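You operate a simulated robot arm through the tools that you are given. There is no shell and no other tool.

You are at the controls of a simulated robot arm. One attempt, no reset.

## Task
Put things in order on the programmer end of the front desk. At the end: the blue computer mouse from the programmer end of the front desk stands on top of the white folder; the teal pin from the programmer end of the front desk stands where the blue computer mouse stood; the red block stands where the white filter stood; the white filter from the programmer end of the front desk stands where the teal pin stood; whatever was shut is shut again. Leave all else as you found it, and nothing knocked over.
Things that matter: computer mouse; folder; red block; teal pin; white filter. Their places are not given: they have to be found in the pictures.

Only the result counts: the job must be done as asked and must still hold three seconds after the hand-in. Knocking over, shifting, dropping, spilling or breaking anything else fails it.

## Robot
A 6-joint arm with a two-finger parallel gripper, fixed in place. Base frame: the origin is on the floor under the middle of its stand, x ahead of it, y to its left, z up; the work surface is at about z = 0.75. Units: m, degrees, N and s.
With the tool pointing down near the work surface it reaches from about 0.3 to 0.74 m from the base axis. Its first joint turns from -66.0 to 66.0 degrees. Payload 2.45 kg.
The tool frame sits at the grasp point between the pads (the TCP): z along the fingers, y along the line on which they close. The tips reach 0.024 m beyond it. The gripper opens to 0.068 m. The fingers are 0.017 m wide and 0.01 m thick; the gripper's body (0.04 by 0.07 m) begins 0.041 m behind the TCP.
Orientation is told as [roll, pitch, yaw] about the base's x, y, z axes, in that order, counted from this pose: with the fingers straight down and closing along the base's y, the tool's x points along the base's -x, its y along +y and its z along -z.

## Interface
- The arm moves only by the tool play_rows. Its argument "deltas" is a list of rows, each a list of 7 numbers: the shift along the tool's x, y, z in m, then the turn, a rotation vector about the tool's x, y, z in degrees, then the finger opening in m, from 0 to 0.068. In form: [[dx, dy, dz, wx, wy, wz, grip], ...]. A call has 1 to 20 rows; each row shifts and turns the commanded pose from where the row before left it, along the tool's axes as they then stand. A row lasts 0.2 s, in which the tool goes at most 0.05 m and 8.6 degrees; a call with a longer step from one row to the next is refused whole, and so is a gripper value outside its range. A pose out of reach is approached as far as the arm can. The call stops where the force on the tool passes 40 N (or 10 N more than at its start, if that is more) or the arm is blocked; 0.2 s more then pass. The fingers move at their own pace (about 0.108 m/s each) and stop on an object; they squeeze with about 42 N. The grip force told is the motor's: it shows also when the fingers shut on nothing. Time passes only in rows, and 0.2 s behind the last, so rows that do not move let the fingers close. It gives the time, the measured TCP pose, the force on the tool (base axes), the opening and the grip force at its end, in the units of the frame above (readings bear some noise), with the torque about the TCP (base axes, N m) and any sound that the robot's microphone picked up.
- Cameras (640 x 400 px; columns grow to the right, rows downward): "scene" is fixed at [0.1709, 0.4417, 1.4444]; the picture's right is [-0.64, -0.77, 0.00], its down [-0.63, 0.52, -0.57] and it looks along [0.44, -0.36, -0.82] (base axes); focal length 366 px, centre (320, 200). "wrist" rides on the gripper at [0.084, 0.011, -0.075] in the tool frame; the picture's right is [-0.13, 0.99, 0.00], its down [-0.60, -0.08, -0.79] and it looks along [-0.79, -0.10, 0.61] (tool axes); focal length 251 px, centre (320, 200).
- grab_frame(camera): a new picture of that camera. The clock stands still meanwhile.
- point_at(camera, pixels): there is no depth. For up to 12 entries [column, row, z] of the newest picture of that camera ("zoom" is the newest enlarged one), the place [x, y] in the base frame at which the ray of that pixel passes the height z, good to about 0.002 m, but the place of the scene camera against the robot may be out by one fixed shift of up to 0.018 m in any direction. The clock stands still meanwhile.
- enlarge(camera, box): a new picture of the part [left, top, right, bottom] of that camera's present view, enlarged. The clock stands still meanwhile.
- job_done(): hands the job in; it is judged then, once.

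Leave the gripper open and the arm clear of the work at the hand-in unless told otherwise.

The tools are called after ">>>" as name(argument=value, ...) on one line, values as JSON. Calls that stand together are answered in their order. play_rows: Moves the arm, as the interface text tells. Its arguments: {"type":"object","properties":{"deltas":{"type":"array"}},"required":["deltas"]} The other tools are called the same way: grab_frame (camera) takes a picture; point_at (camera, pixels) gives the place at which the rays of pixels pass given heights; enlarge (camera, box) takes an enlarged picture of a part of a camera's view; job_done () hands the job in.

At the start:

```text
time: 0.0
position: [0.401, 0.1992, 1.0393]
tool_rot: [-0.1, 0.0, 0.0]
wrist_force: [-1.2, -0.8, 0.5]
wrist_torque: [0.03, 0.03, 0.03]
width: 0.0677
gripper_force: 0.0
```

scene: 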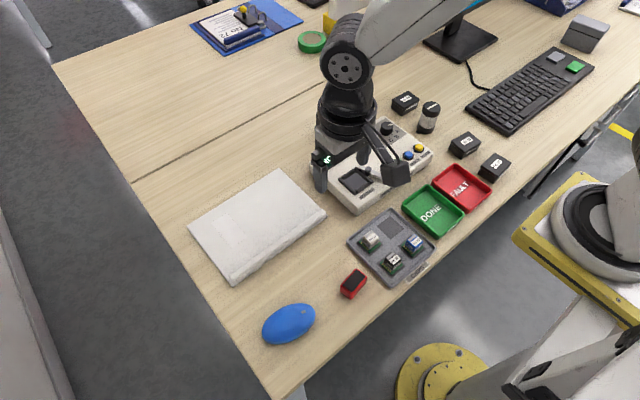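
wrist: 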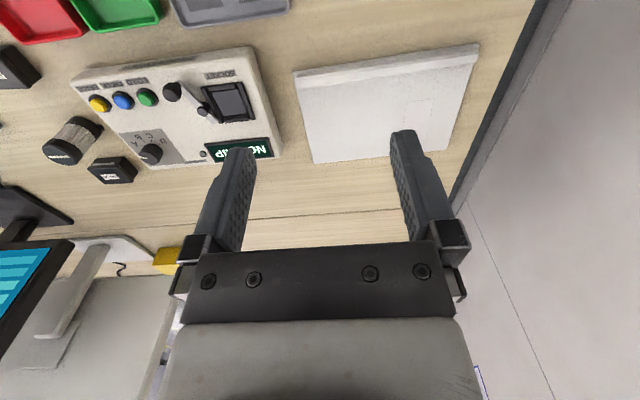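

I see a white folder (about px 257,225), a blue mouse (289,324), a red block (353,283), a grey tray with small parts, and a programmer. I don't yet see the teal pin or the white filter, so I'll enlarge parts of the scene view.

>>> enlarge(camera="scene", box=[320, 180, 480, 300])

>>> enlarge(camera="scene", box=[180, 160, 400, 360])

>>> enlarge(camera="scene", box=[300, 80, 520, 220])

>>> enlarge(camera="scene", box=[180, 0, 340, 70])

>>> enlarge(camera="wrist", box=[0, 0, 320, 200])

```text
3.33 times, centred on (400, 240) of scene
```

zoom: 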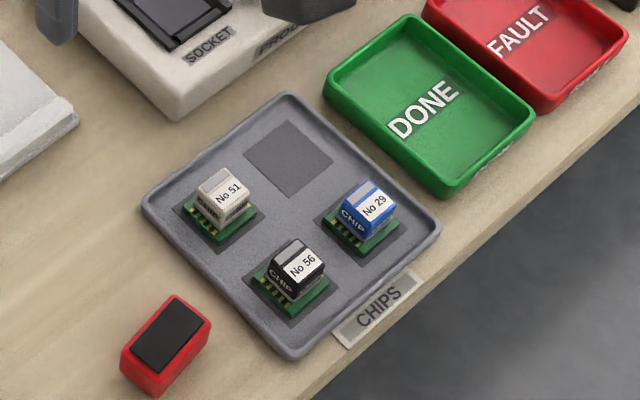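

```text
2.00 times, centred on (290, 260) of scene
```

zoom: 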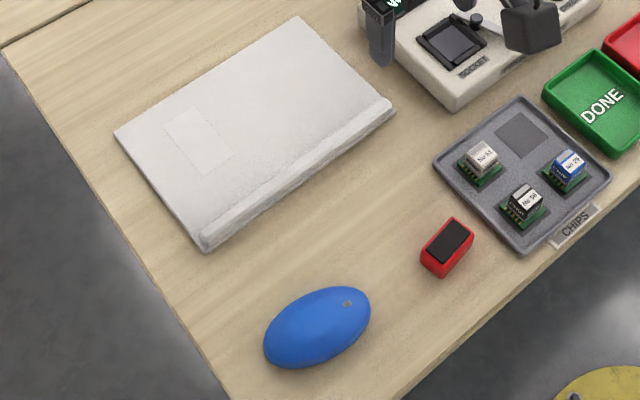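

```text
2.86 times, centred on (410, 150) of scene
```

zoom: 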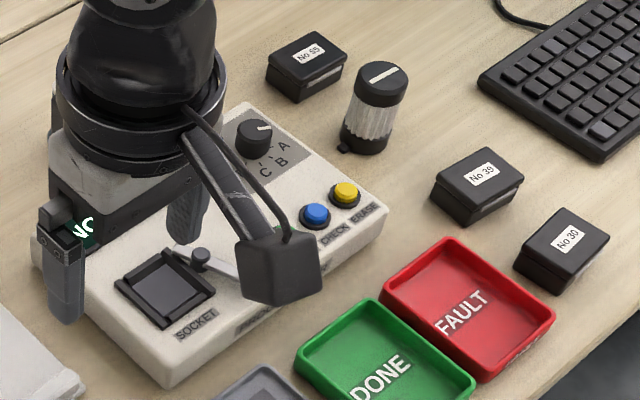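

```text
4.00 times, centred on (260, 35) of scene
```

zoom: 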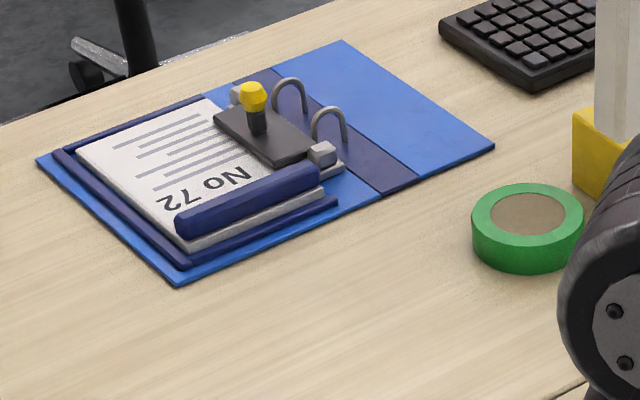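

```text
2.00 times, centred on (160, 100) of wrist
```

zoom: 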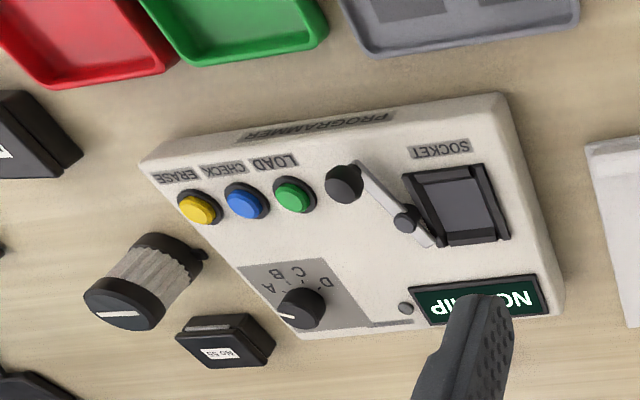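

The white pleated cylinder with black ends at about (428,117) looks like the white filter. The teal pin isn't visible so far, so I'll look at the rest of the scene.

>>> enlarge(camera="scene", box=[440, 0, 640, 120])

>>> enlarge(camera="scene", box=[400, 80, 640, 230])

>>> enlarge(camera="wrist", box=[0, 180, 320, 400])

>>> enlarge(camera="scene", box=[0, 0, 320, 200])

>>> enlarge(camera="scene", box=[400, 200, 640, 400])

```text
3.20 times, centred on (540, 60) of scene
```

zoom: 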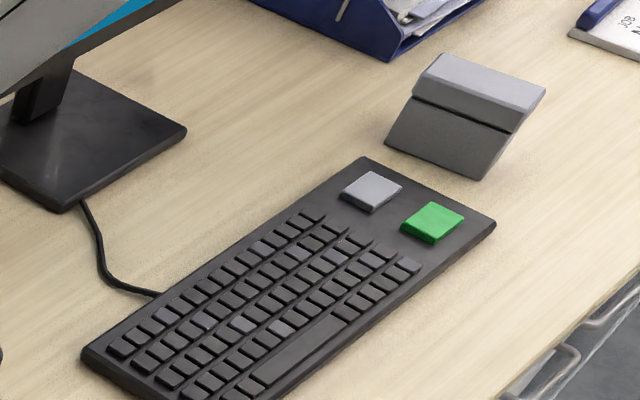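

```text
2.67 times, centred on (520, 155) of scene
```

zoom: 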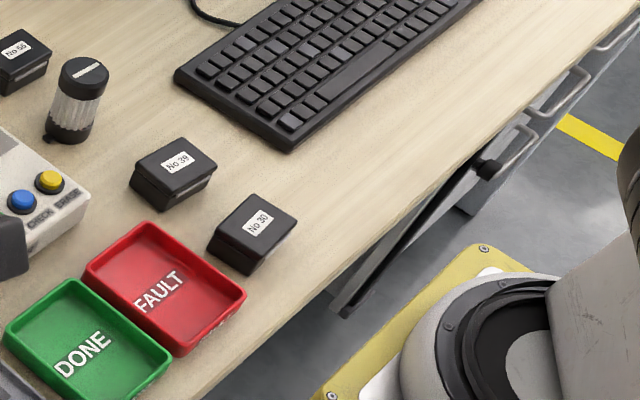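

```text
1.82 times, centred on (160, 290) of wrist
```

zoom: 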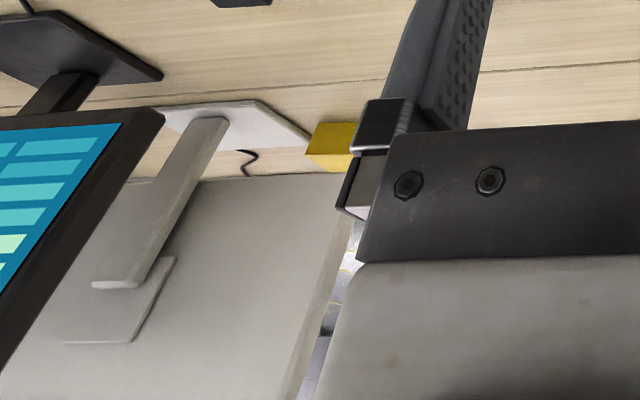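

```text
2.00 times, centred on (160, 100) of scene
```

zoom: 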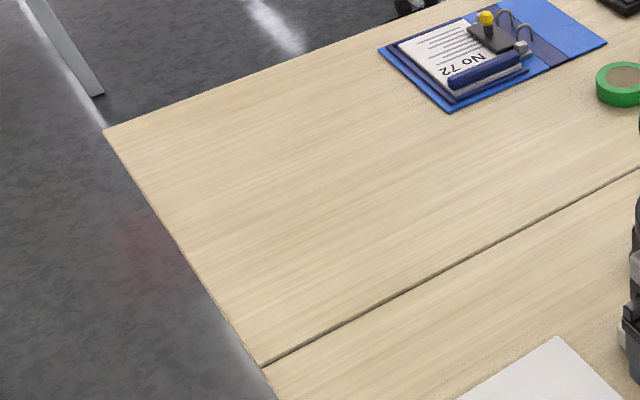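

```text
2.00 times, centred on (520, 300) of scene
```

zoom: 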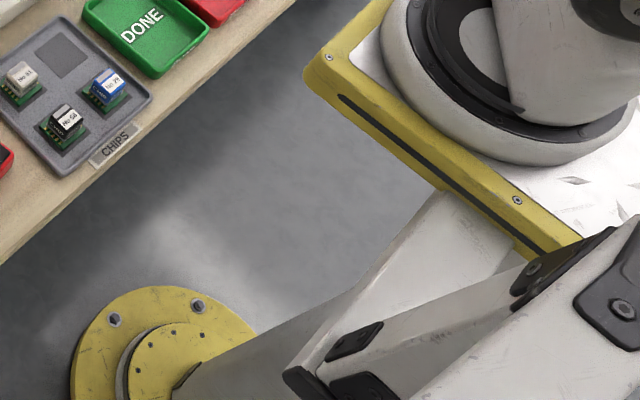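

Next I'll measure the visible things at about table height, using the scene picture. I need a fresh frame of both cameras for reference.

>>> grab_frame(camera="scene")

>>> point_at(camera="scene", pixels=[[289, 324, 0.76], [353, 291, 0.75], [428, 128, 0.75], [190, 226, 0.76], [278, 170, 0.76], [326, 214, 0.76], [233, 282, 0.75], [404, 108, 0.75], [464, 150, 0.75], [494, 172, 0.75], [311, 45, 0.75], [390, 250, 0.75]])

```text
taken
```

scene: 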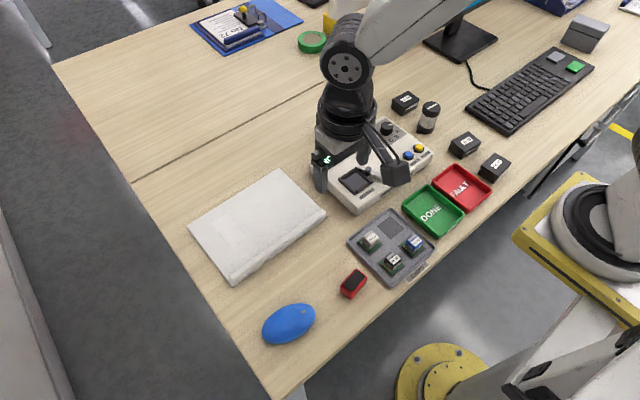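

```text
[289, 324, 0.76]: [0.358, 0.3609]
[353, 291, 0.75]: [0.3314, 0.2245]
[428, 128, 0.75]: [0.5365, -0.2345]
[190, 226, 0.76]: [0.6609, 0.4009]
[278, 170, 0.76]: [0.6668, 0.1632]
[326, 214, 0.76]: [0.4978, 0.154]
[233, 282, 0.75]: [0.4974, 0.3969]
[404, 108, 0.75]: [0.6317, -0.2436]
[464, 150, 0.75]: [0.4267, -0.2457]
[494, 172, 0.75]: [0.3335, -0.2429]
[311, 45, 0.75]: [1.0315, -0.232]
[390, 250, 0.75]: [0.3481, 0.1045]
```

The places are now roughly known. The arm hides part of the desk, so I'll slide the tool to the right at the same height (about 1.04, clear of everything) and look again.

>>> play_rows(deltas=[[0.01, -0.035, -0.01, 0, 0, 0, 0.068], [0.01, -0.035, -0.01, 0, 0, 0, 0.068], [0.01, -0.035, -0.01, 0, 0, 0, 0.068], [0.01, -0.035, -0.01, 0, 0, 0, 0.068], [0.01, -0.035, -0.01, 0, 0, 0, 0.068], [0, -0.035, 0, 0, 0, 0, 0.068], [0, -0.035, 0, 0, 0, 0, 0.068], [0, -0.035, 0, 0, 0, 0, 0.068], [0, -0.035, 0, 0, 0, 0, 0.068], [0, -0.035, 0, 0, 0, 0, 0.068]])

>>> grab_frame(camera="scene")

>>> grab_frame(camera="wrist")

```text
time: 2.2
position: [0.3534, -0.1537, 1.0925]
tool_rot: [0.0, 0.0, 0.0]
wrist_force: [0.0, -0.6, 0.3]
wrist_torque: [0.0, 0.01, 0.01]
width: 0.0681
gripper_force: 0.0
```

```text
taken
```

scene: 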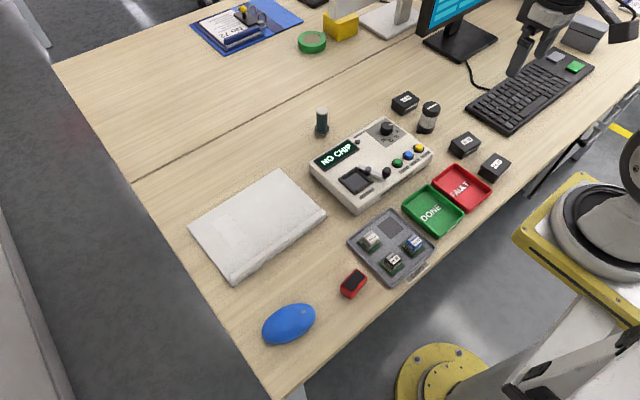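

```text
taken
```

wrist: 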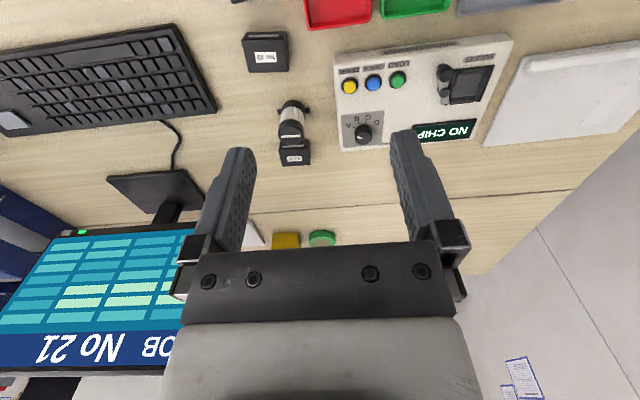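

The arm was hiding a dark teal pin-like thing at about (322,122). I'll zoom in on it, and on the filter and the red block.

>>> enlarge(camera="scene", box=[290, 90, 354, 154])

>>> point_at(camera="scene", pixels=[[322, 134, 0.75], [321, 112, 0.8], [428, 128, 0.75], [430, 105, 0.8]])

>>> enlarge(camera="scene", box=[380, 80, 460, 150])

>>> enlarge(camera="scene", box=[320, 255, 390, 310])

>>> enlarge(camera="scene", box=[250, 290, 330, 355])

```text
6.25 times, centred on (322, 122) of scene
```

zoom: 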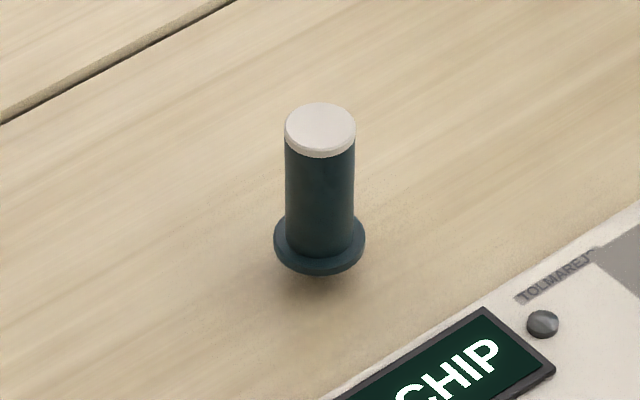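

```text
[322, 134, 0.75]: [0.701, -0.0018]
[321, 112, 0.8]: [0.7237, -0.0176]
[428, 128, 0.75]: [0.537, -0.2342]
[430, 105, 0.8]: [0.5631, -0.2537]
```

```text
5.71 times, centred on (420, 115) of scene
```

zoom: 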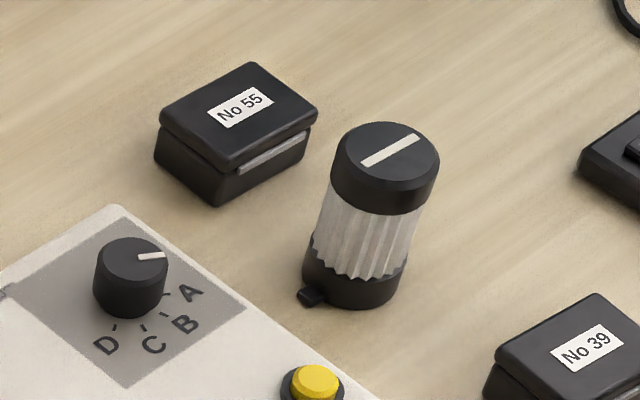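

```text
7.27 times, centred on (355, 282) of scene
```

zoom: 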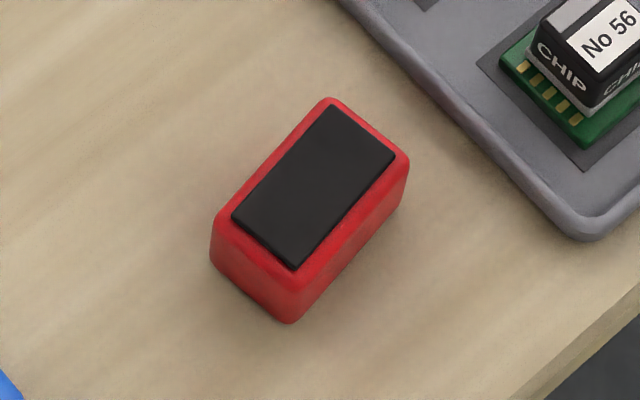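

```text
6.15 times, centred on (290, 322) of scene
```

zoom: 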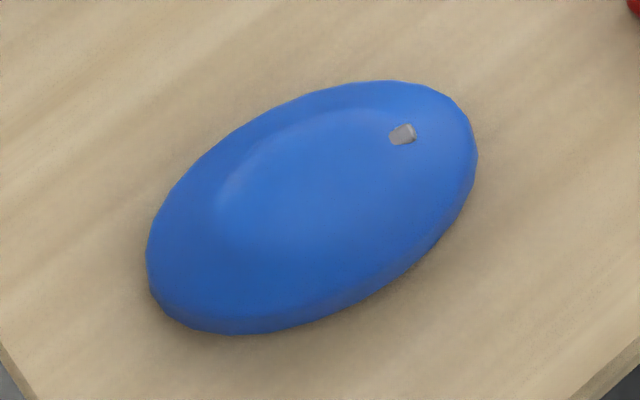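

The teal pin (with a white top) stands at about (0.70, 0.0), the filter at about (0.54, -0.23), the red block at about (0.33, 0.22) and the mouse at about (0.36, 0.36). The scene camera may be shifted, so I'll measure each thing with the wrist camera. The filter is nearest, so I'll lower the tool in front of it.

>>> play_rows(deltas=[[-0.006, -0.016, 0.028, 0, 0, 0, 0.068], [-0.006, -0.016, 0.028, 0, 0, 0, 0.068], [-0.006, -0.016, 0.028, 0, 0, 0, 0.068], [-0.006, -0.016, 0.028, 0, 0, 0, 0.068], [-0.006, -0.016, 0.028, 0, 0, 0, 0.068], [0, 0, 0, 0, 0, 0, 0.068]])

>>> grab_frame(camera="wrist")

>>> enlarge(camera="wrist", box=[220, 30, 420, 155])

```text
time: 3.6
position: [0.3799, -0.2339, 0.9488]
tool_rot: [0.0, 0.0, 0.0]
wrist_force: [0.0, 0.2, -0.1]
wrist_torque: [0.0, 0.01, 0.0]
width: 0.0679
gripper_force: 0.1
```

```text
taken
```

wrist: 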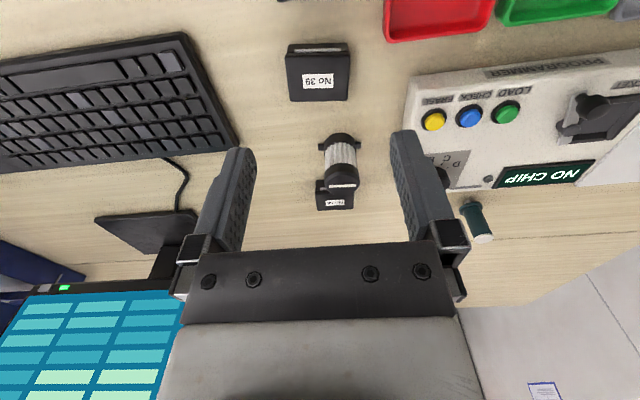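

```text
3.20 times, centred on (320, 92) of wrist
```

zoom: 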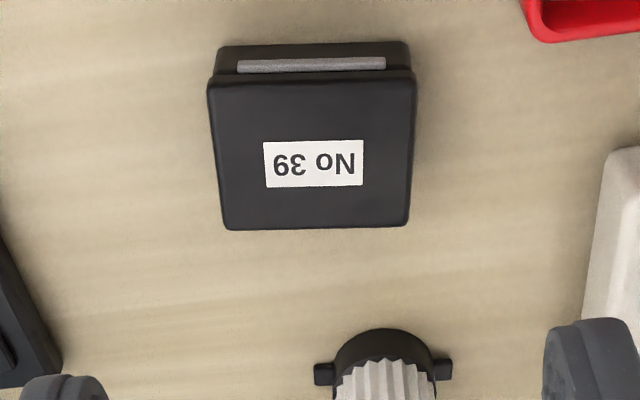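

The filter is at about (340,155) in the wrist view and has small ports on both sides of its base. I'll enlarge it and take positions.

>>> enlarge(camera="wrist", box=[290, 120, 390, 220])

>>> point_at(camera="wrist", pixels=[[318, 147, 0.755], [361, 143, 0.755], [340, 133, 0.75], [340, 185, 0.82], [327, 180, 0.82], [356, 180, 0.82], [476, 203, 0.75], [484, 237, 0.815], [319, 103, 0.75], [412, 76, 0.78], [352, 208, 0.78], [317, 207, 0.78]])

```text
4.00 times, centred on (340, 170) of wrist
```

zoom: 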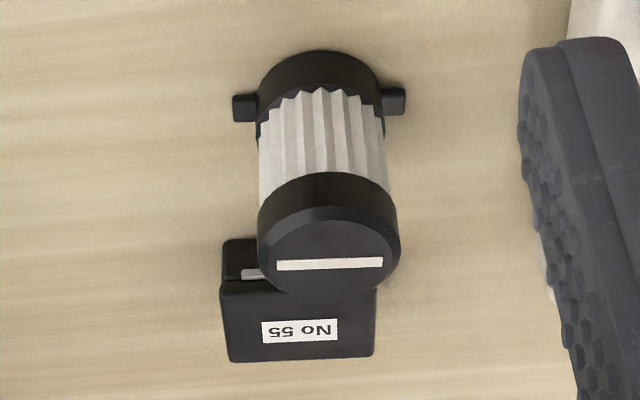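

```text
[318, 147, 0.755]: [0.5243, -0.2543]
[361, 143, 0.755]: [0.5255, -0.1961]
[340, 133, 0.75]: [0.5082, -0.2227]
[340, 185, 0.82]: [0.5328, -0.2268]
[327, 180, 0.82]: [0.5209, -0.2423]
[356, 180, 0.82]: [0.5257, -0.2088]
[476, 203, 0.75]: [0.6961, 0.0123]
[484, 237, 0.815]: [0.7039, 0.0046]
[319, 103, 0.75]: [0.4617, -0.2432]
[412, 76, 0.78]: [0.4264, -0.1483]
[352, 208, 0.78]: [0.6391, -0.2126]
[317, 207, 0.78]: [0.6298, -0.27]
```

The filter axis comes out at about (0.526, -0.225), top at z≈0.82. Next I'll move above the programmer at the same height to look at the pin.

>>> play_rows(deltas=[[-0.02, 0.033, 0, 0, 0, 0, 0.068], [-0.02, 0.033, 0, 0, 0, 0, 0.068], [-0.02, 0.033, 0, 0, 0, 0, 0.068], [-0.02, 0.033, 0, 0, 0, 0, 0.068], [-0.02, 0.033, 0, 0, 0, 0, 0.068], [-0.02, 0.033, 0, 0, 0, 0, 0.068], [-0.02, 0.036, 0, 0, 0, 0, 0.068], [0, 0, 0, 0, 0, 0, 0.068]])

>>> grab_frame(camera="wrist")

>>> enlarge(camera="wrist", box=[270, 80, 390, 200])

```text
time: 5.4
position: [0.5222, 0.0015, 0.951]
tool_rot: [0.0, 0.1, 0.0]
wrist_force: [0.4, -0.6, -0.2]
wrist_torque: [0.02, 0.04, -0.03]
width: 0.068
gripper_force: 0.1
```

```text
taken
```

wrist: 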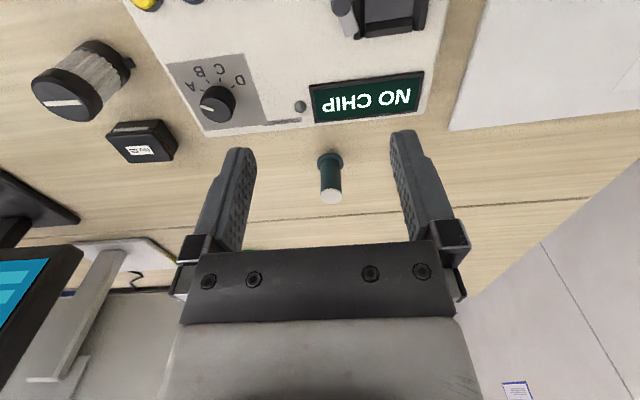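

```text
3.33 times, centred on (330, 140) of wrist
```

zoom: 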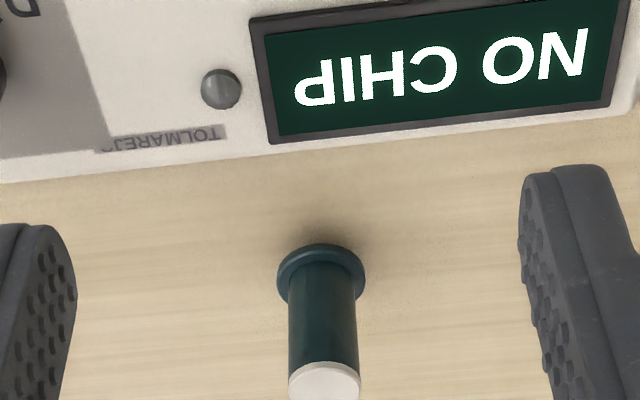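

The pin stands at about (331,165)–(331,198) in the wrist view. I'll measure its base and top.

>>> enlarge(camera="wrist", box=[300, 140, 364, 212])

>>> point_at(camera="wrist", pixels=[[330.3, 164, 0.755], [317, 164, 0.755], [344, 164, 0.755], [331, 198, 0.815], [331, 198, 0.82], [331, 198, 0.81], [321, 197, 0.815], [342, 197, 0.815], [70, 98, 0.82], [125, 61, 0.755], [200, 137, 0.77], [430, 117, 0.77]])

```text
5.56 times, centred on (332, 176) of wrist
```

zoom: 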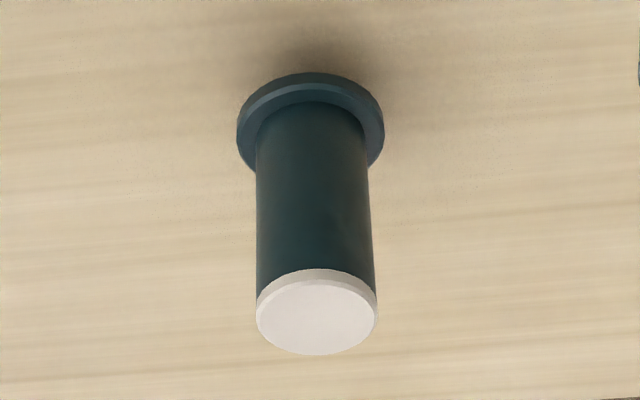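

```text
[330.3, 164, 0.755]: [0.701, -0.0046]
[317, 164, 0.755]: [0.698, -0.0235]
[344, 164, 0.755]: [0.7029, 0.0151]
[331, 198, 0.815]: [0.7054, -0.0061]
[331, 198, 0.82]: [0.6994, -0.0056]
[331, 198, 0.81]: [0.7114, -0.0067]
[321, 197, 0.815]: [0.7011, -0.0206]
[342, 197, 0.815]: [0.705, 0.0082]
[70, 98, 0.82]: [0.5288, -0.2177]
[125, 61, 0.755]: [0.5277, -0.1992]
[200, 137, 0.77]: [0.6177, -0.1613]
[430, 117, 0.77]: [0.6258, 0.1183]
```

The pin axis is at about (0.701, -0.005), top at z≈0.815. Next I'll move back and left at the same height to view the red block and the mouse.

>>> play_rows(deltas=[[0.027, 0.0332, 0, 0, 0, 0, 0.068], [0.027, 0.0332, 0, 0, 0, 0, 0.068], [0.027, 0.0332, 0, 0, 0, 0, 0.068], [0.027, 0.0332, 0, 0, 0, 0, 0.068], [0.027, 0.0332, 0, 0, 0, 0, 0.068], [0.027, 0.0332, 0, 0, 0, 0, 0.068], [0.027, 0.0332, 0, 0, 0, 0, 0.068], [0.027, 0.0332, 0, 0, 0, 0, 0.068], [0.027, 0.0332, 0, 0, 0, 0, 0.068], [0, 0, 0, 0, 0, 0, 0.068]])

>>> grab_frame(camera="wrist")

>>> enlarge(camera="wrist", box=[180, 0, 460, 160])

```text
time: 7.6
position: [0.2779, 0.3017, 0.9473]
tool_rot: [0.0, 0.0, -0.2]
wrist_force: [-1.3, -0.5, 0.4]
wrist_torque: [0.0, 0.03, 0.02]
width: 0.068
gripper_force: 0.2
```

```text
taken
```

wrist: 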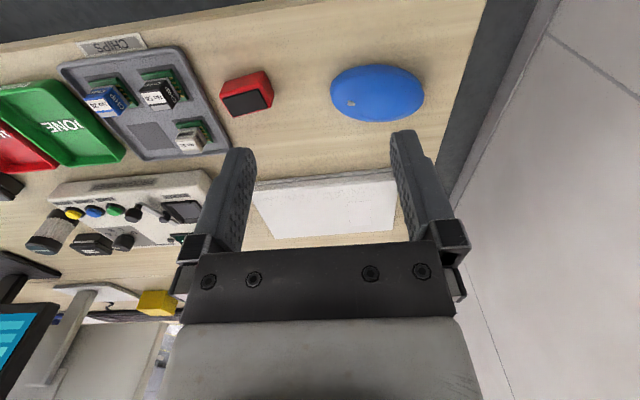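

```text
2.29 times, centred on (320, 80) of wrist
```

zoom: 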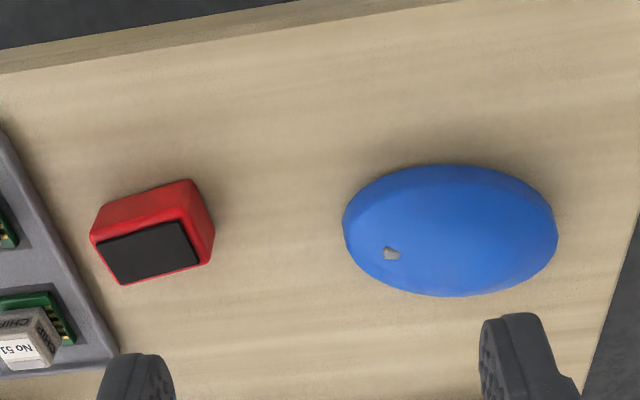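

The block is at about (246,93) and the mouse at about (377,93) in the wrist view. I'll take zooms of each with measured outlines.

>>> enlarge(camera="wrist", box=[320, 50, 440, 130])

>>> point_at(camera="wrist", pixels=[[330, 90.9, 0.76], [423.9, 99.7, 0.76], [374.6, 64.7, 0.75], [383.3, 122.4, 0.775], [383.3, 122.4, 0.76], [377, 93, 0.775], [350, 104, 0.78]])

>>> enlarge(camera="wrist", box=[210, 60, 286, 126])

>>> enlarge(camera="wrist", box=[240, 150, 410, 250])

```text
5.00 times, centred on (380, 90) of wrist
```

zoom: 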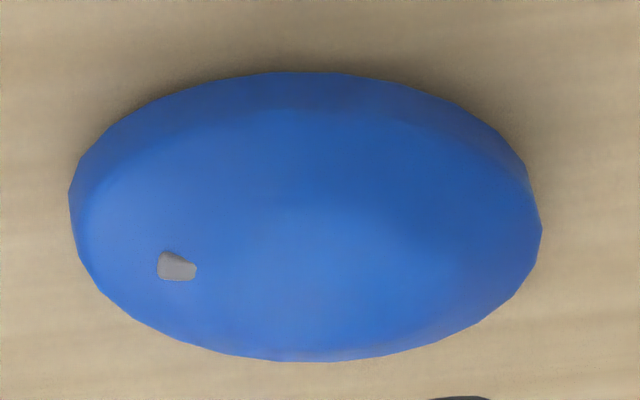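

```text
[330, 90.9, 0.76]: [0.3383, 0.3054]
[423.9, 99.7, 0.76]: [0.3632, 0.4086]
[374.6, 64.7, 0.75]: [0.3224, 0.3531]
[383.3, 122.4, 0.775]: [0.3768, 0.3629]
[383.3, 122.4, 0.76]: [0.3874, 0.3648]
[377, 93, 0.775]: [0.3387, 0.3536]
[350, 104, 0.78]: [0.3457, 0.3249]
```

```text
6.06 times, centred on (248, 93) of wrist
```

zoom: 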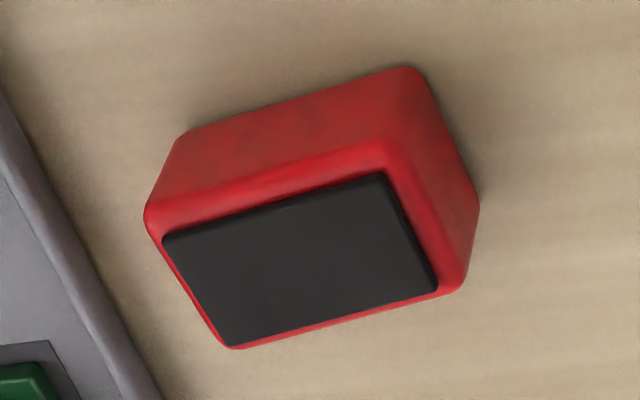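

```text
3.76 times, centred on (325, 200) of wrist
```

zoom: 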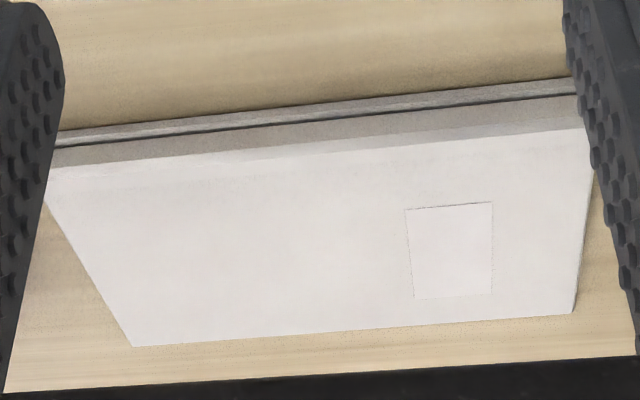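

The mouse is about 0.105 m long with its long axis about 14° off the base y, centre near (0.351, 0.357). Grasping across its width means turning the tool by about +76° yaw. I'll do that in place at this height, clear of everything.

>>> play_rows(deltas=[[0, 0, 0, 0, 0, -8.5, 0.068], [0, 0, 0, 0, 0, -8.5, 0.068], [0, 0, 0, 0, 0, -8.5, 0.068], [0, 0, 0, 0, 0, -8.5, 0.068], [0, 0, 0, 0, 0, -8.5, 0.068], [0, 0, 0, 0, 0, -8.5, 0.068], [0, 0, 0, 0, 0, -8.5, 0.068], [0, 0, 0, 0, 0, -8.5, 0.068], [0, 0, 0, 0, 0, -8.5, 0.068], [0, 0, 0, 0, 0, 0, 0.068]])

>>> grab_frame(camera="wrist")

```text
time: 9.8
position: [0.2778, 0.3032, 0.9489]
tool_rot: [0.0, 0.0, 76.7]
wrist_force: [-0.4, 0.3, -0.5]
wrist_torque: [0.01, 0.0, -0.01]
width: 0.0681
gripper_force: 0.1
```

```text
taken
```

wrist: 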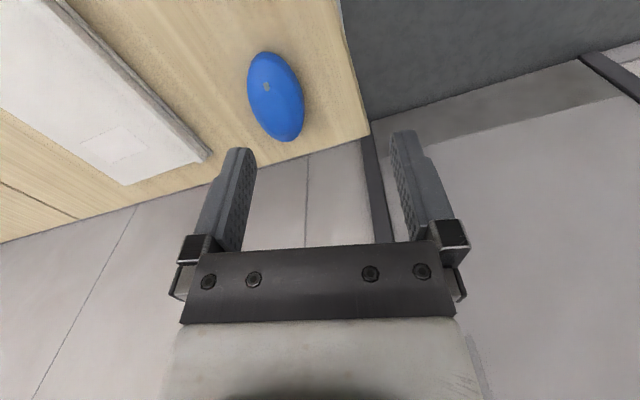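

The turn worked (yaw 76.7°). Next I'll move sideways and down to line up with the mouse's long axis for a close look, with TCP at about (0.339, 0.300, 0.88).

>>> play_rows(deltas=[[-0.0037, -0.02, 0.023, 0, 0, 0, 0.068], [-0.0037, -0.02, 0.023, 0, 0, 0, 0.068], [-0.0037, -0.02, 0.023, 0, 0, 0, 0.068], [0, 0, 0, 0, 0, 0, 0.068]])

>>> grab_frame(camera="wrist")

>>> enlarge(camera="wrist", box=[240, 20, 400, 120])

```text
time: 10.8
position: [0.3369, 0.2996, 0.8798]
tool_rot: [0.0, -0.1, 76.6]
wrist_force: [0.3, -0.2, 0.3]
wrist_torque: [-0.01, 0.0, 0.0]
width: 0.0678
gripper_force: 0.1
```

```text
taken
```

wrist: 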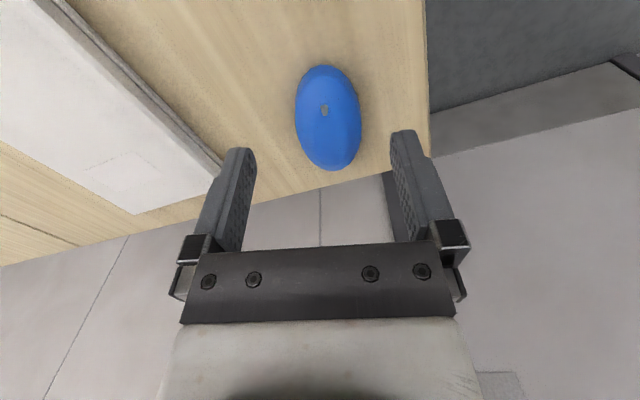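

```text
4.00 times, centred on (320, 70) of wrist
```

zoom: 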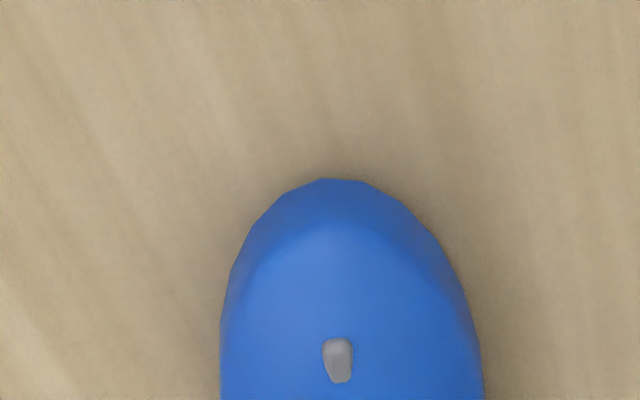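

The mouse is now seen along its length at about (328,117). I'll enlarge it and measure its outline.

>>> enlarge(camera="wrist", box=[270, 55, 390, 180])

>>> point_at(camera="wrist", pixels=[[296, 110, 0.76], [361, 110, 0.76], [296, 110, 0.77], [361, 110, 0.77], [322, 65, 0.75], [322, 65, 0.76], [334, 170, 0.76], [334, 170, 0.77], [320, 105, 0.78], [340, 170, 0.755]])

```text
3.20 times, centred on (330, 118) of wrist
```

zoom: 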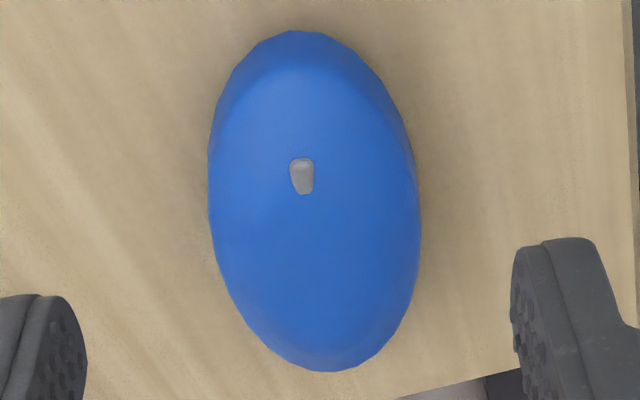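

```text
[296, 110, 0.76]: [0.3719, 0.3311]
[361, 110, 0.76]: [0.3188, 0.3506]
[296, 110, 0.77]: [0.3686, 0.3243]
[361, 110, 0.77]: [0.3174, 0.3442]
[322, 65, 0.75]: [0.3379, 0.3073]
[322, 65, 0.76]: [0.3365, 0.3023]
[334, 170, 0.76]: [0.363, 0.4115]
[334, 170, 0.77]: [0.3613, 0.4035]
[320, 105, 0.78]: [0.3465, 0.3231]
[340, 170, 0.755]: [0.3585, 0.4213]
```

The mouse measures about 0.061 m wide (opening 0.068). Its centre lies about 0.060 m ahead of the TCP along the viewing direction, with almost no sideways offset. I'll move above it and lower to z≈0.84, then check the alignment.

>>> play_rows(deltas=[[-0.02, 0.0002, 0.01, 0, 0, 0, 0.068], [-0.02, 0.0002, 0.015, 0, 0, 0, 0.068], [-0.02, 0.0002, 0.015, 0, 0, 0, 0.068], [0, 0, 0, 0, 0, 0, 0.068]])

>>> grab_frame(camera="wrist")

>>> grab_frame(camera="scene")

```text
time: 11.8
position: [0.3506, 0.3583, 0.8415]
tool_rot: [-0.1, 0.0, 76.4]
wrist_force: [0.0, 0.4, 0.2]
wrist_torque: [0.03, 0.02, 0.0]
width: 0.0681
gripper_force: 0.1
```

```text
taken
```

wrist: 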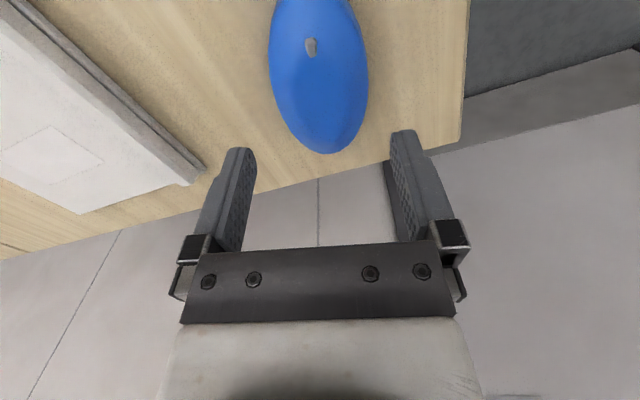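

```text
taken
```

scene: 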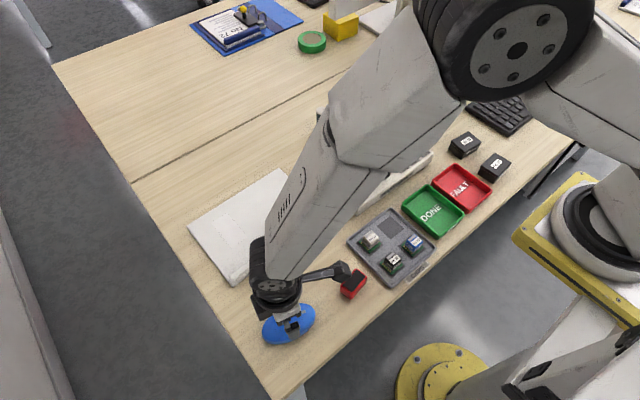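

The mouse sits between the fingers, about 1.2 mm to the tool's +y side and about 1.6° rotated. I'll correct both and lower to z≈0.779, with the fingers still open.

>>> play_rows(deltas=[[0, 0.0012, 0.015, 0, 0, 1.5, 0.068], [0, 0, 0.02, 0, 0, 0, 0.068], [0, 0, 0.015, 0, 0, 0, 0.068], [0, 0, 0.0125, 0, 0, 0, 0.068], [0, 0, 0, 0, 0, 0, 0.068]])

>>> grab_frame(camera="wrist")

```text
time: 13.0
position: [0.3504, 0.3584, 0.7787]
tool_rot: [0.1, 0.1, 75.0]
wrist_force: [0.2, -0.5, 0.2]
wrist_torque: [0.03, 0.02, 0.01]
width: 0.0679
gripper_force: 0.0
```

```text
taken
```

wrist: 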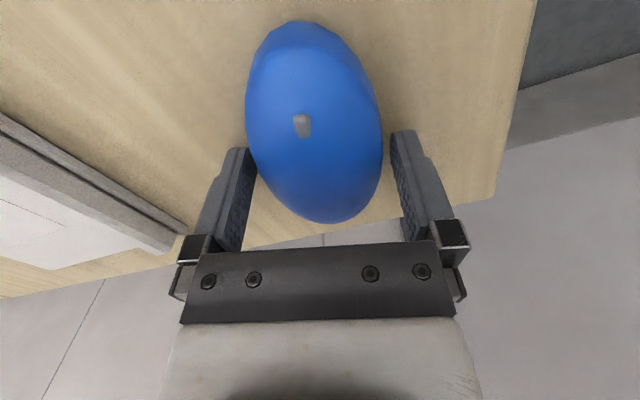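

The fingers flank the mouse with the pads at mid-length. I'll close on it.

>>> play_rows(deltas=[[0, 0, 0, 0, 0, 0, 0.05], [0, 0, 0, 0, 0, 0, 0.05], [0, 0, 0, 0, 0, 0, 0.05]])

>>> grab_frame(camera="wrist")

```text
time: 13.8
position: [0.3497, 0.3582, 0.7781]
tool_rot: [0.1, 0.0, 75.1]
wrist_force: [-0.1, -0.4, 0.2]
wrist_torque: [-0.01, 0.01, 0.0]
width: 0.0582
gripper_force: 42.2
```

```text
taken
```

wrist: 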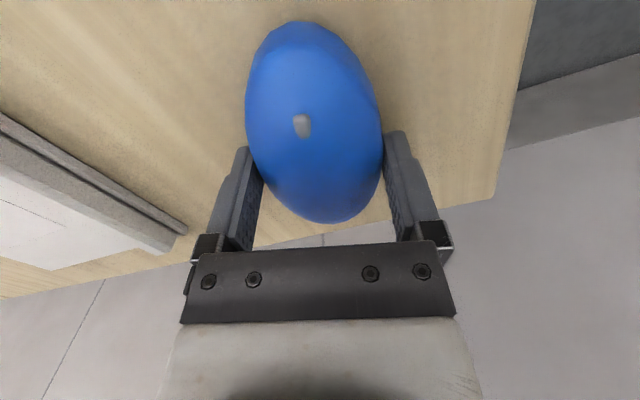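

The mouse is held (width 0.058, 42 N). Its old place is (0.350, 0.358). I'll lift slowly, then straight up to about 0.88.

>>> play_rows(deltas=[[0, 0, -0.005, 0, 0, 0, 0.05], [0, 0, -0.015, 0, 0, 0, 0.05], [0, 0, -0.025, 0, 0, 0, 0.05], [0, 0, -0.03, 0, 0, 0, 0.05], [0, 0, -0.025, 0, 0, 0, 0.05], [0, 0, 0, 0, 0, 0, 0.05]])

>>> grab_frame(camera="wrist")

>>> grab_frame(camera="scene")

```text
time: 15.2
position: [0.3531, 0.3553, 0.8794]
tool_rot: [0.0, 0.1, 74.9]
wrist_force: [0.3, 0.1, -0.8]
wrist_torque: [-0.03, -0.02, -0.01]
width: 0.05
gripper_force: 0.1
```

```text
taken
```

wrist: 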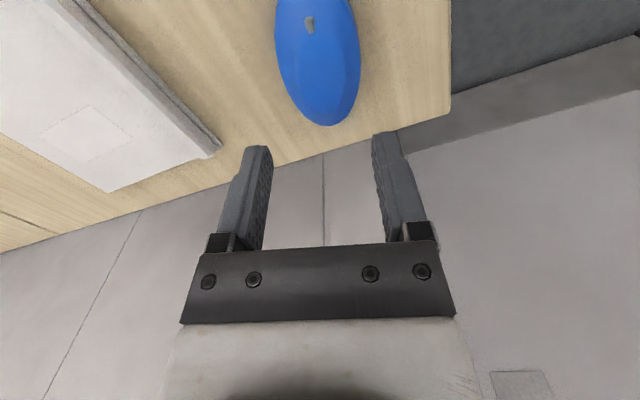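

```text
taken
```

scene: 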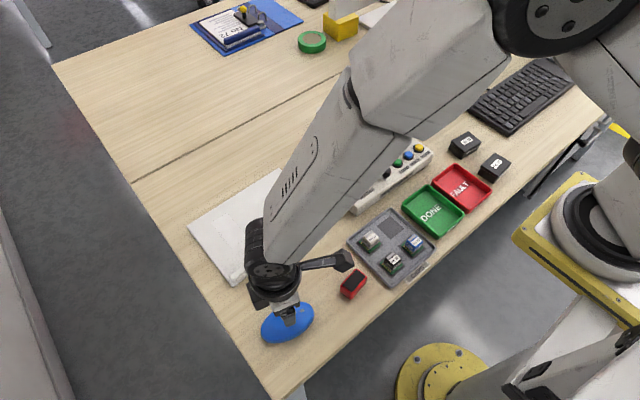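

The fingers slipped off: the width now reads 0.050 with no grip force, and the mouse is still on the desk. I'll study the mouse's shape and where it lies now before trying again.

>>> enlarge(camera="scene", box=[250, 290, 330, 355])

>>> enlarge(camera="wrist", box=[260, 0, 380, 130])

```text
6.15 times, centred on (290, 322) of scene
```

zoom: 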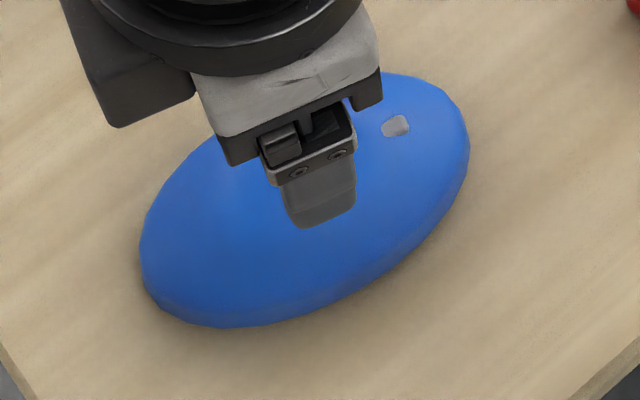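

```text
3.08 times, centred on (320, 65) of wrist
```

zoom: 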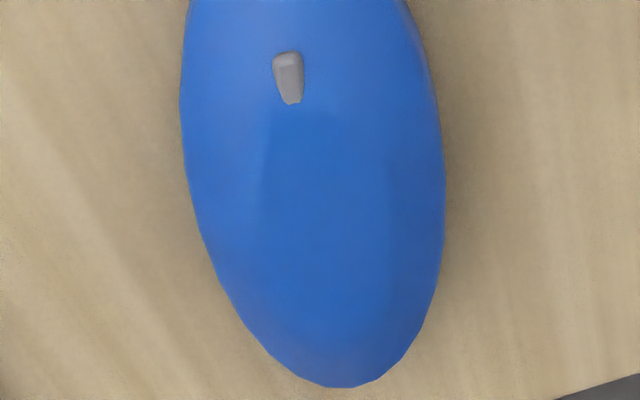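

The mouse shifted by about 2–3 mm, and the tool reads slightly off where I expected. I'll reopen the fingers and let it settle to re-read the pose.

>>> play_rows(deltas=[[0, 0, 0, 0, 0, 0, 0.068], [0, 0, 0, 0, 0, 0, 0.068], [0, 0, 0, 0, 0, 0, 0.068]])

>>> play_rows(deltas=[[0, 0, 0, 0, 0, 0, 0.068]])

>>> grab_frame(camera="wrist")

```text
time: 16.0
position: [0.3534, 0.3571, 0.8793]
tool_rot: [0.0, 0.0, 75.0]
wrist_force: [-0.3, 0.4, 0.4]
wrist_torque: [0.02, 0.02, 0.02]
width: 0.0679
gripper_force: 0.2
```

```text
time: 16.4
position: [0.353, 0.3553, 0.8797]
tool_rot: [0.0, 0.1, 75.0]
wrist_force: [0.6, -0.3, -0.5]
wrist_torque: [0.0, -0.03, -0.01]
width: 0.068
gripper_force: 0.1
```

```text
taken
```

wrist: 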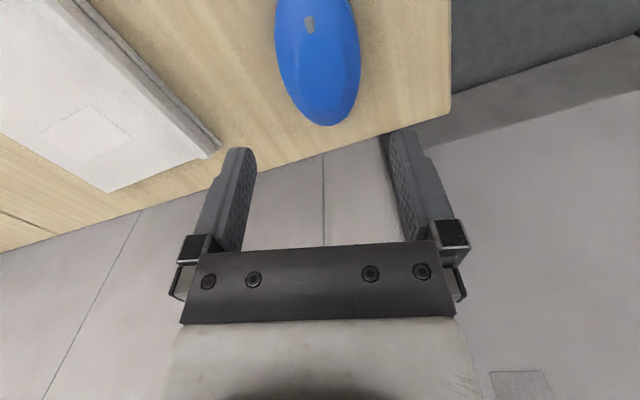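

The mouse is centred under the TCP again. I'll go down lower this time, to z≈0.776 so the tips are just above the desk, and grip nearer the mouse's widest part.

>>> play_rows(deltas=[[0, 0, 0.03, 0, 0, 0, 0.068], [0, 0, 0.03, 0, 0, 0, 0.068], [0, 0, 0.025, 0, 0, 0, 0.068], [0, 0, 0.015, 0, 0, 0, 0.068], [0, 0, 0.004, 0, 0, 0, 0.068], [0, 0, 0, 0, 0, 0, 0.068]])

>>> grab_frame(camera="wrist")

>>> enlarge(camera="scene", box=[250, 290, 330, 355])

```text
time: 17.8
position: [0.3517, 0.3577, 0.7747]
tool_rot: [0.1, 0.1, 75.0]
wrist_force: [-0.7, 0.2, 0.3]
wrist_torque: [0.02, 0.07, 0.02]
width: 0.0678
gripper_force: 0.1
```

```text
taken
```

wrist: 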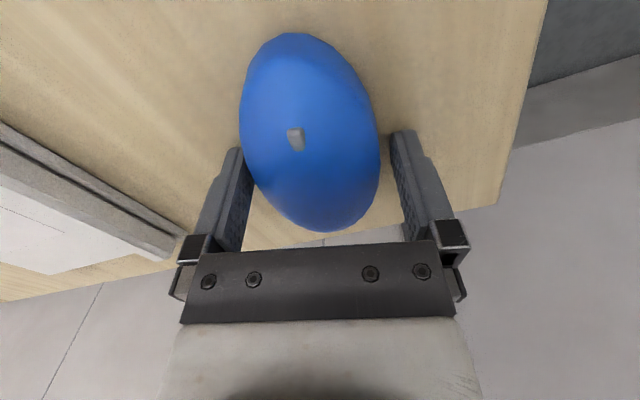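

```text
6.15 times, centred on (290, 322) of scene
```

zoom: 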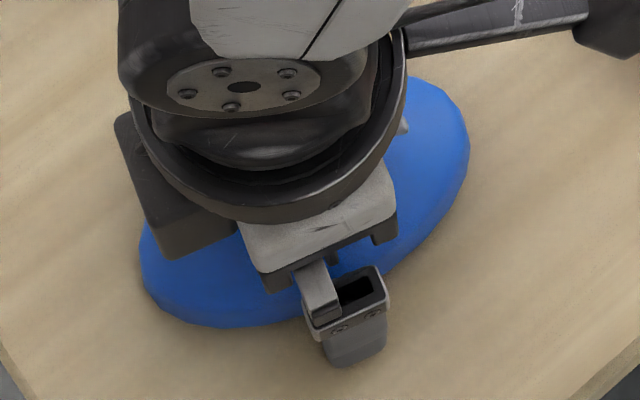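

The tips are just above the desk at z 0.775 with no contact force, and the mouse lies between the fingers. I'll close, then lift only 3 mm and check the width.

>>> play_rows(deltas=[[0, 0, 0, 0, 0, 0, 0.05], [0, 0, 0, 0, 0, 0, 0.04], [0, 0, 0, 0, 0, 0, 0.04], [0, 0, 0, 0, 0, 0, 0.04]])

>>> play_rows(deltas=[[0, 0, -0.002, 0, 0, 0, 0.04], [0, 0, -0.002, 0, 0, 0, 0.04], [0, 0, 0, 0, 0, 0, 0.04]])

>>> grab_frame(camera="wrist")

```text
time: 18.8
position: [0.351, 0.3577, 0.7739]
tool_rot: [-0.1, 0.0, 75.0]
wrist_force: [-0.6, -0.9, 0.0]
wrist_torque: [0.01, 0.03, 0.01]
width: 0.0582
gripper_force: 42.1
```

```text
time: 19.6
position: [0.3521, 0.3577, 0.7793]
tool_rot: [0.0, 0.0, 75.0]
wrist_force: [0.9, 0.0, -0.8]
wrist_torque: [-0.03, 0.0, -0.02]
width: 0.0582
gripper_force: 41.9
```

```text
taken
```

wrist: 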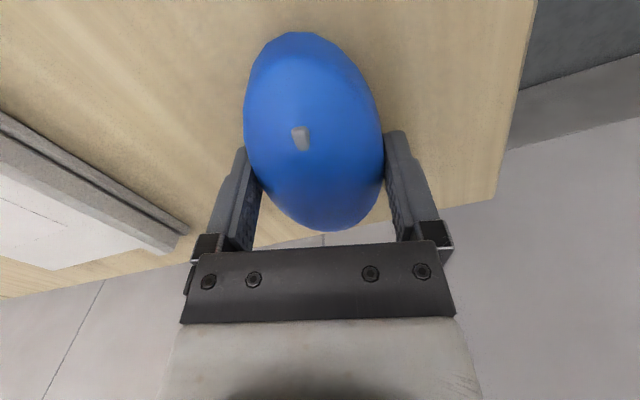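

It holds at width 0.058 with 42 N after a 5 mm lift. I'll keep lifting slowly and watch the width.

>>> play_rows(deltas=[[0, 0, -0.005, 0, 0, 0, 0.04], [0, 0, -0.005, 0, 0, 0, 0.04], [0, 0, -0.005, 0, 0, 0, 0.04], [0, 0, 0, 0, 0, 0, 0.04]])

>>> grab_frame(camera="wrist")

>>> enlarge(camera="scene", box=[250, 290, 330, 355])

```text
time: 20.6
position: [0.3511, 0.3572, 0.7925]
tool_rot: [0.0, -0.1, 75.0]
wrist_force: [0.5, -0.1, -0.4]
wrist_torque: [-0.02, -0.01, -0.01]
width: 0.0583
gripper_force: 42.0
```

```text
taken
```

wrist: 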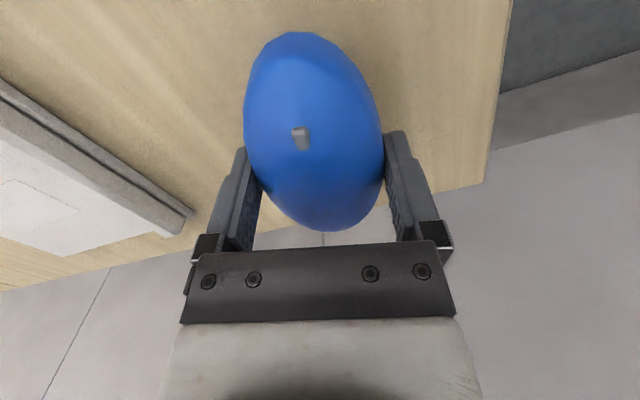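

```text
6.15 times, centred on (290, 322) of scene
```

zoom: 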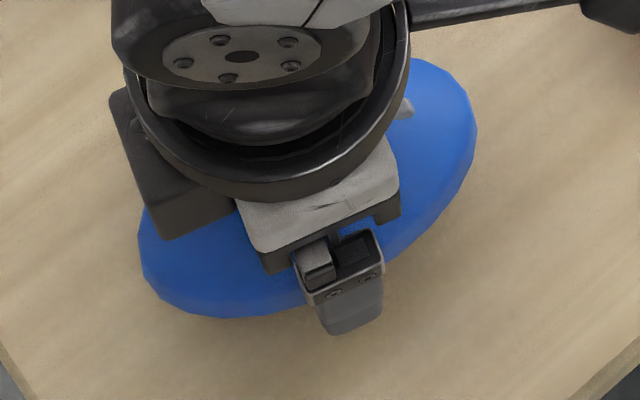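

The mouse is being carried securely. I'll lift it slowly to about z 0.87.

>>> play_rows(deltas=[[0, 0, -0.006, 0, 0, 0, 0.04], [0, 0, -0.009, 0, 0, 0, 0.04], [0, 0, -0.01, 0, 0, 0, 0.04], [0, 0, -0.01, 0, 0, 0, 0.04], [0, 0, -0.01, 0, 0, 0, 0.04], [0, 0, -0.01, 0, 0, 0, 0.04], [0, 0, -0.01, 0, 0, 0, 0.04], [0, 0, -0.006, 0, 0, 0, 0.04], [0, 0, 0, 0, 0, 0, 0.04]])

>>> grab_frame(camera="wrist")

>>> grab_frame(camera="scene")

```text
time: 22.6
position: [0.3514, 0.3559, 0.8654]
tool_rot: [0.0, 0.0, 74.9]
wrist_force: [1.0, -0.9, -0.6]
wrist_torque: [0.04, 0.02, 0.02]
width: 0.0584
gripper_force: 41.9
```

```text
taken
```

wrist: 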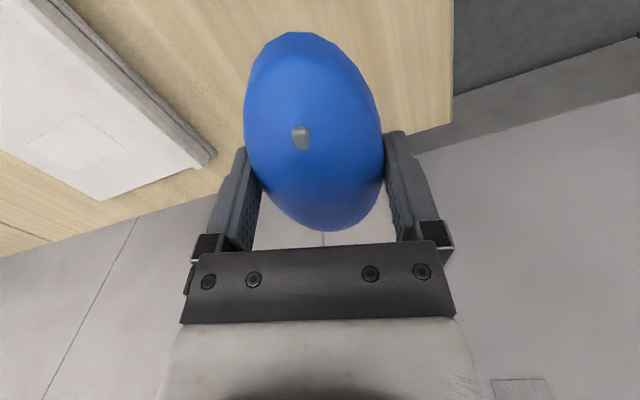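

```text
taken
```

scene: 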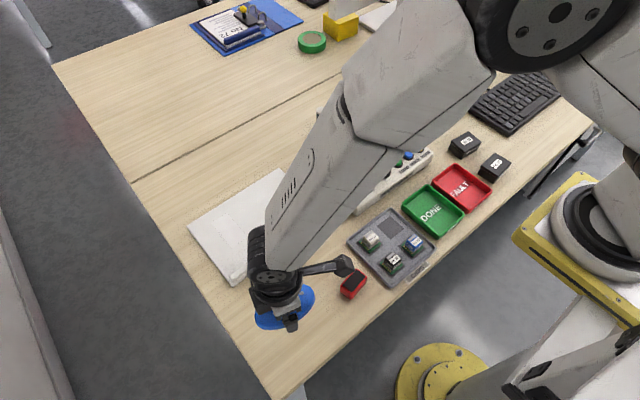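

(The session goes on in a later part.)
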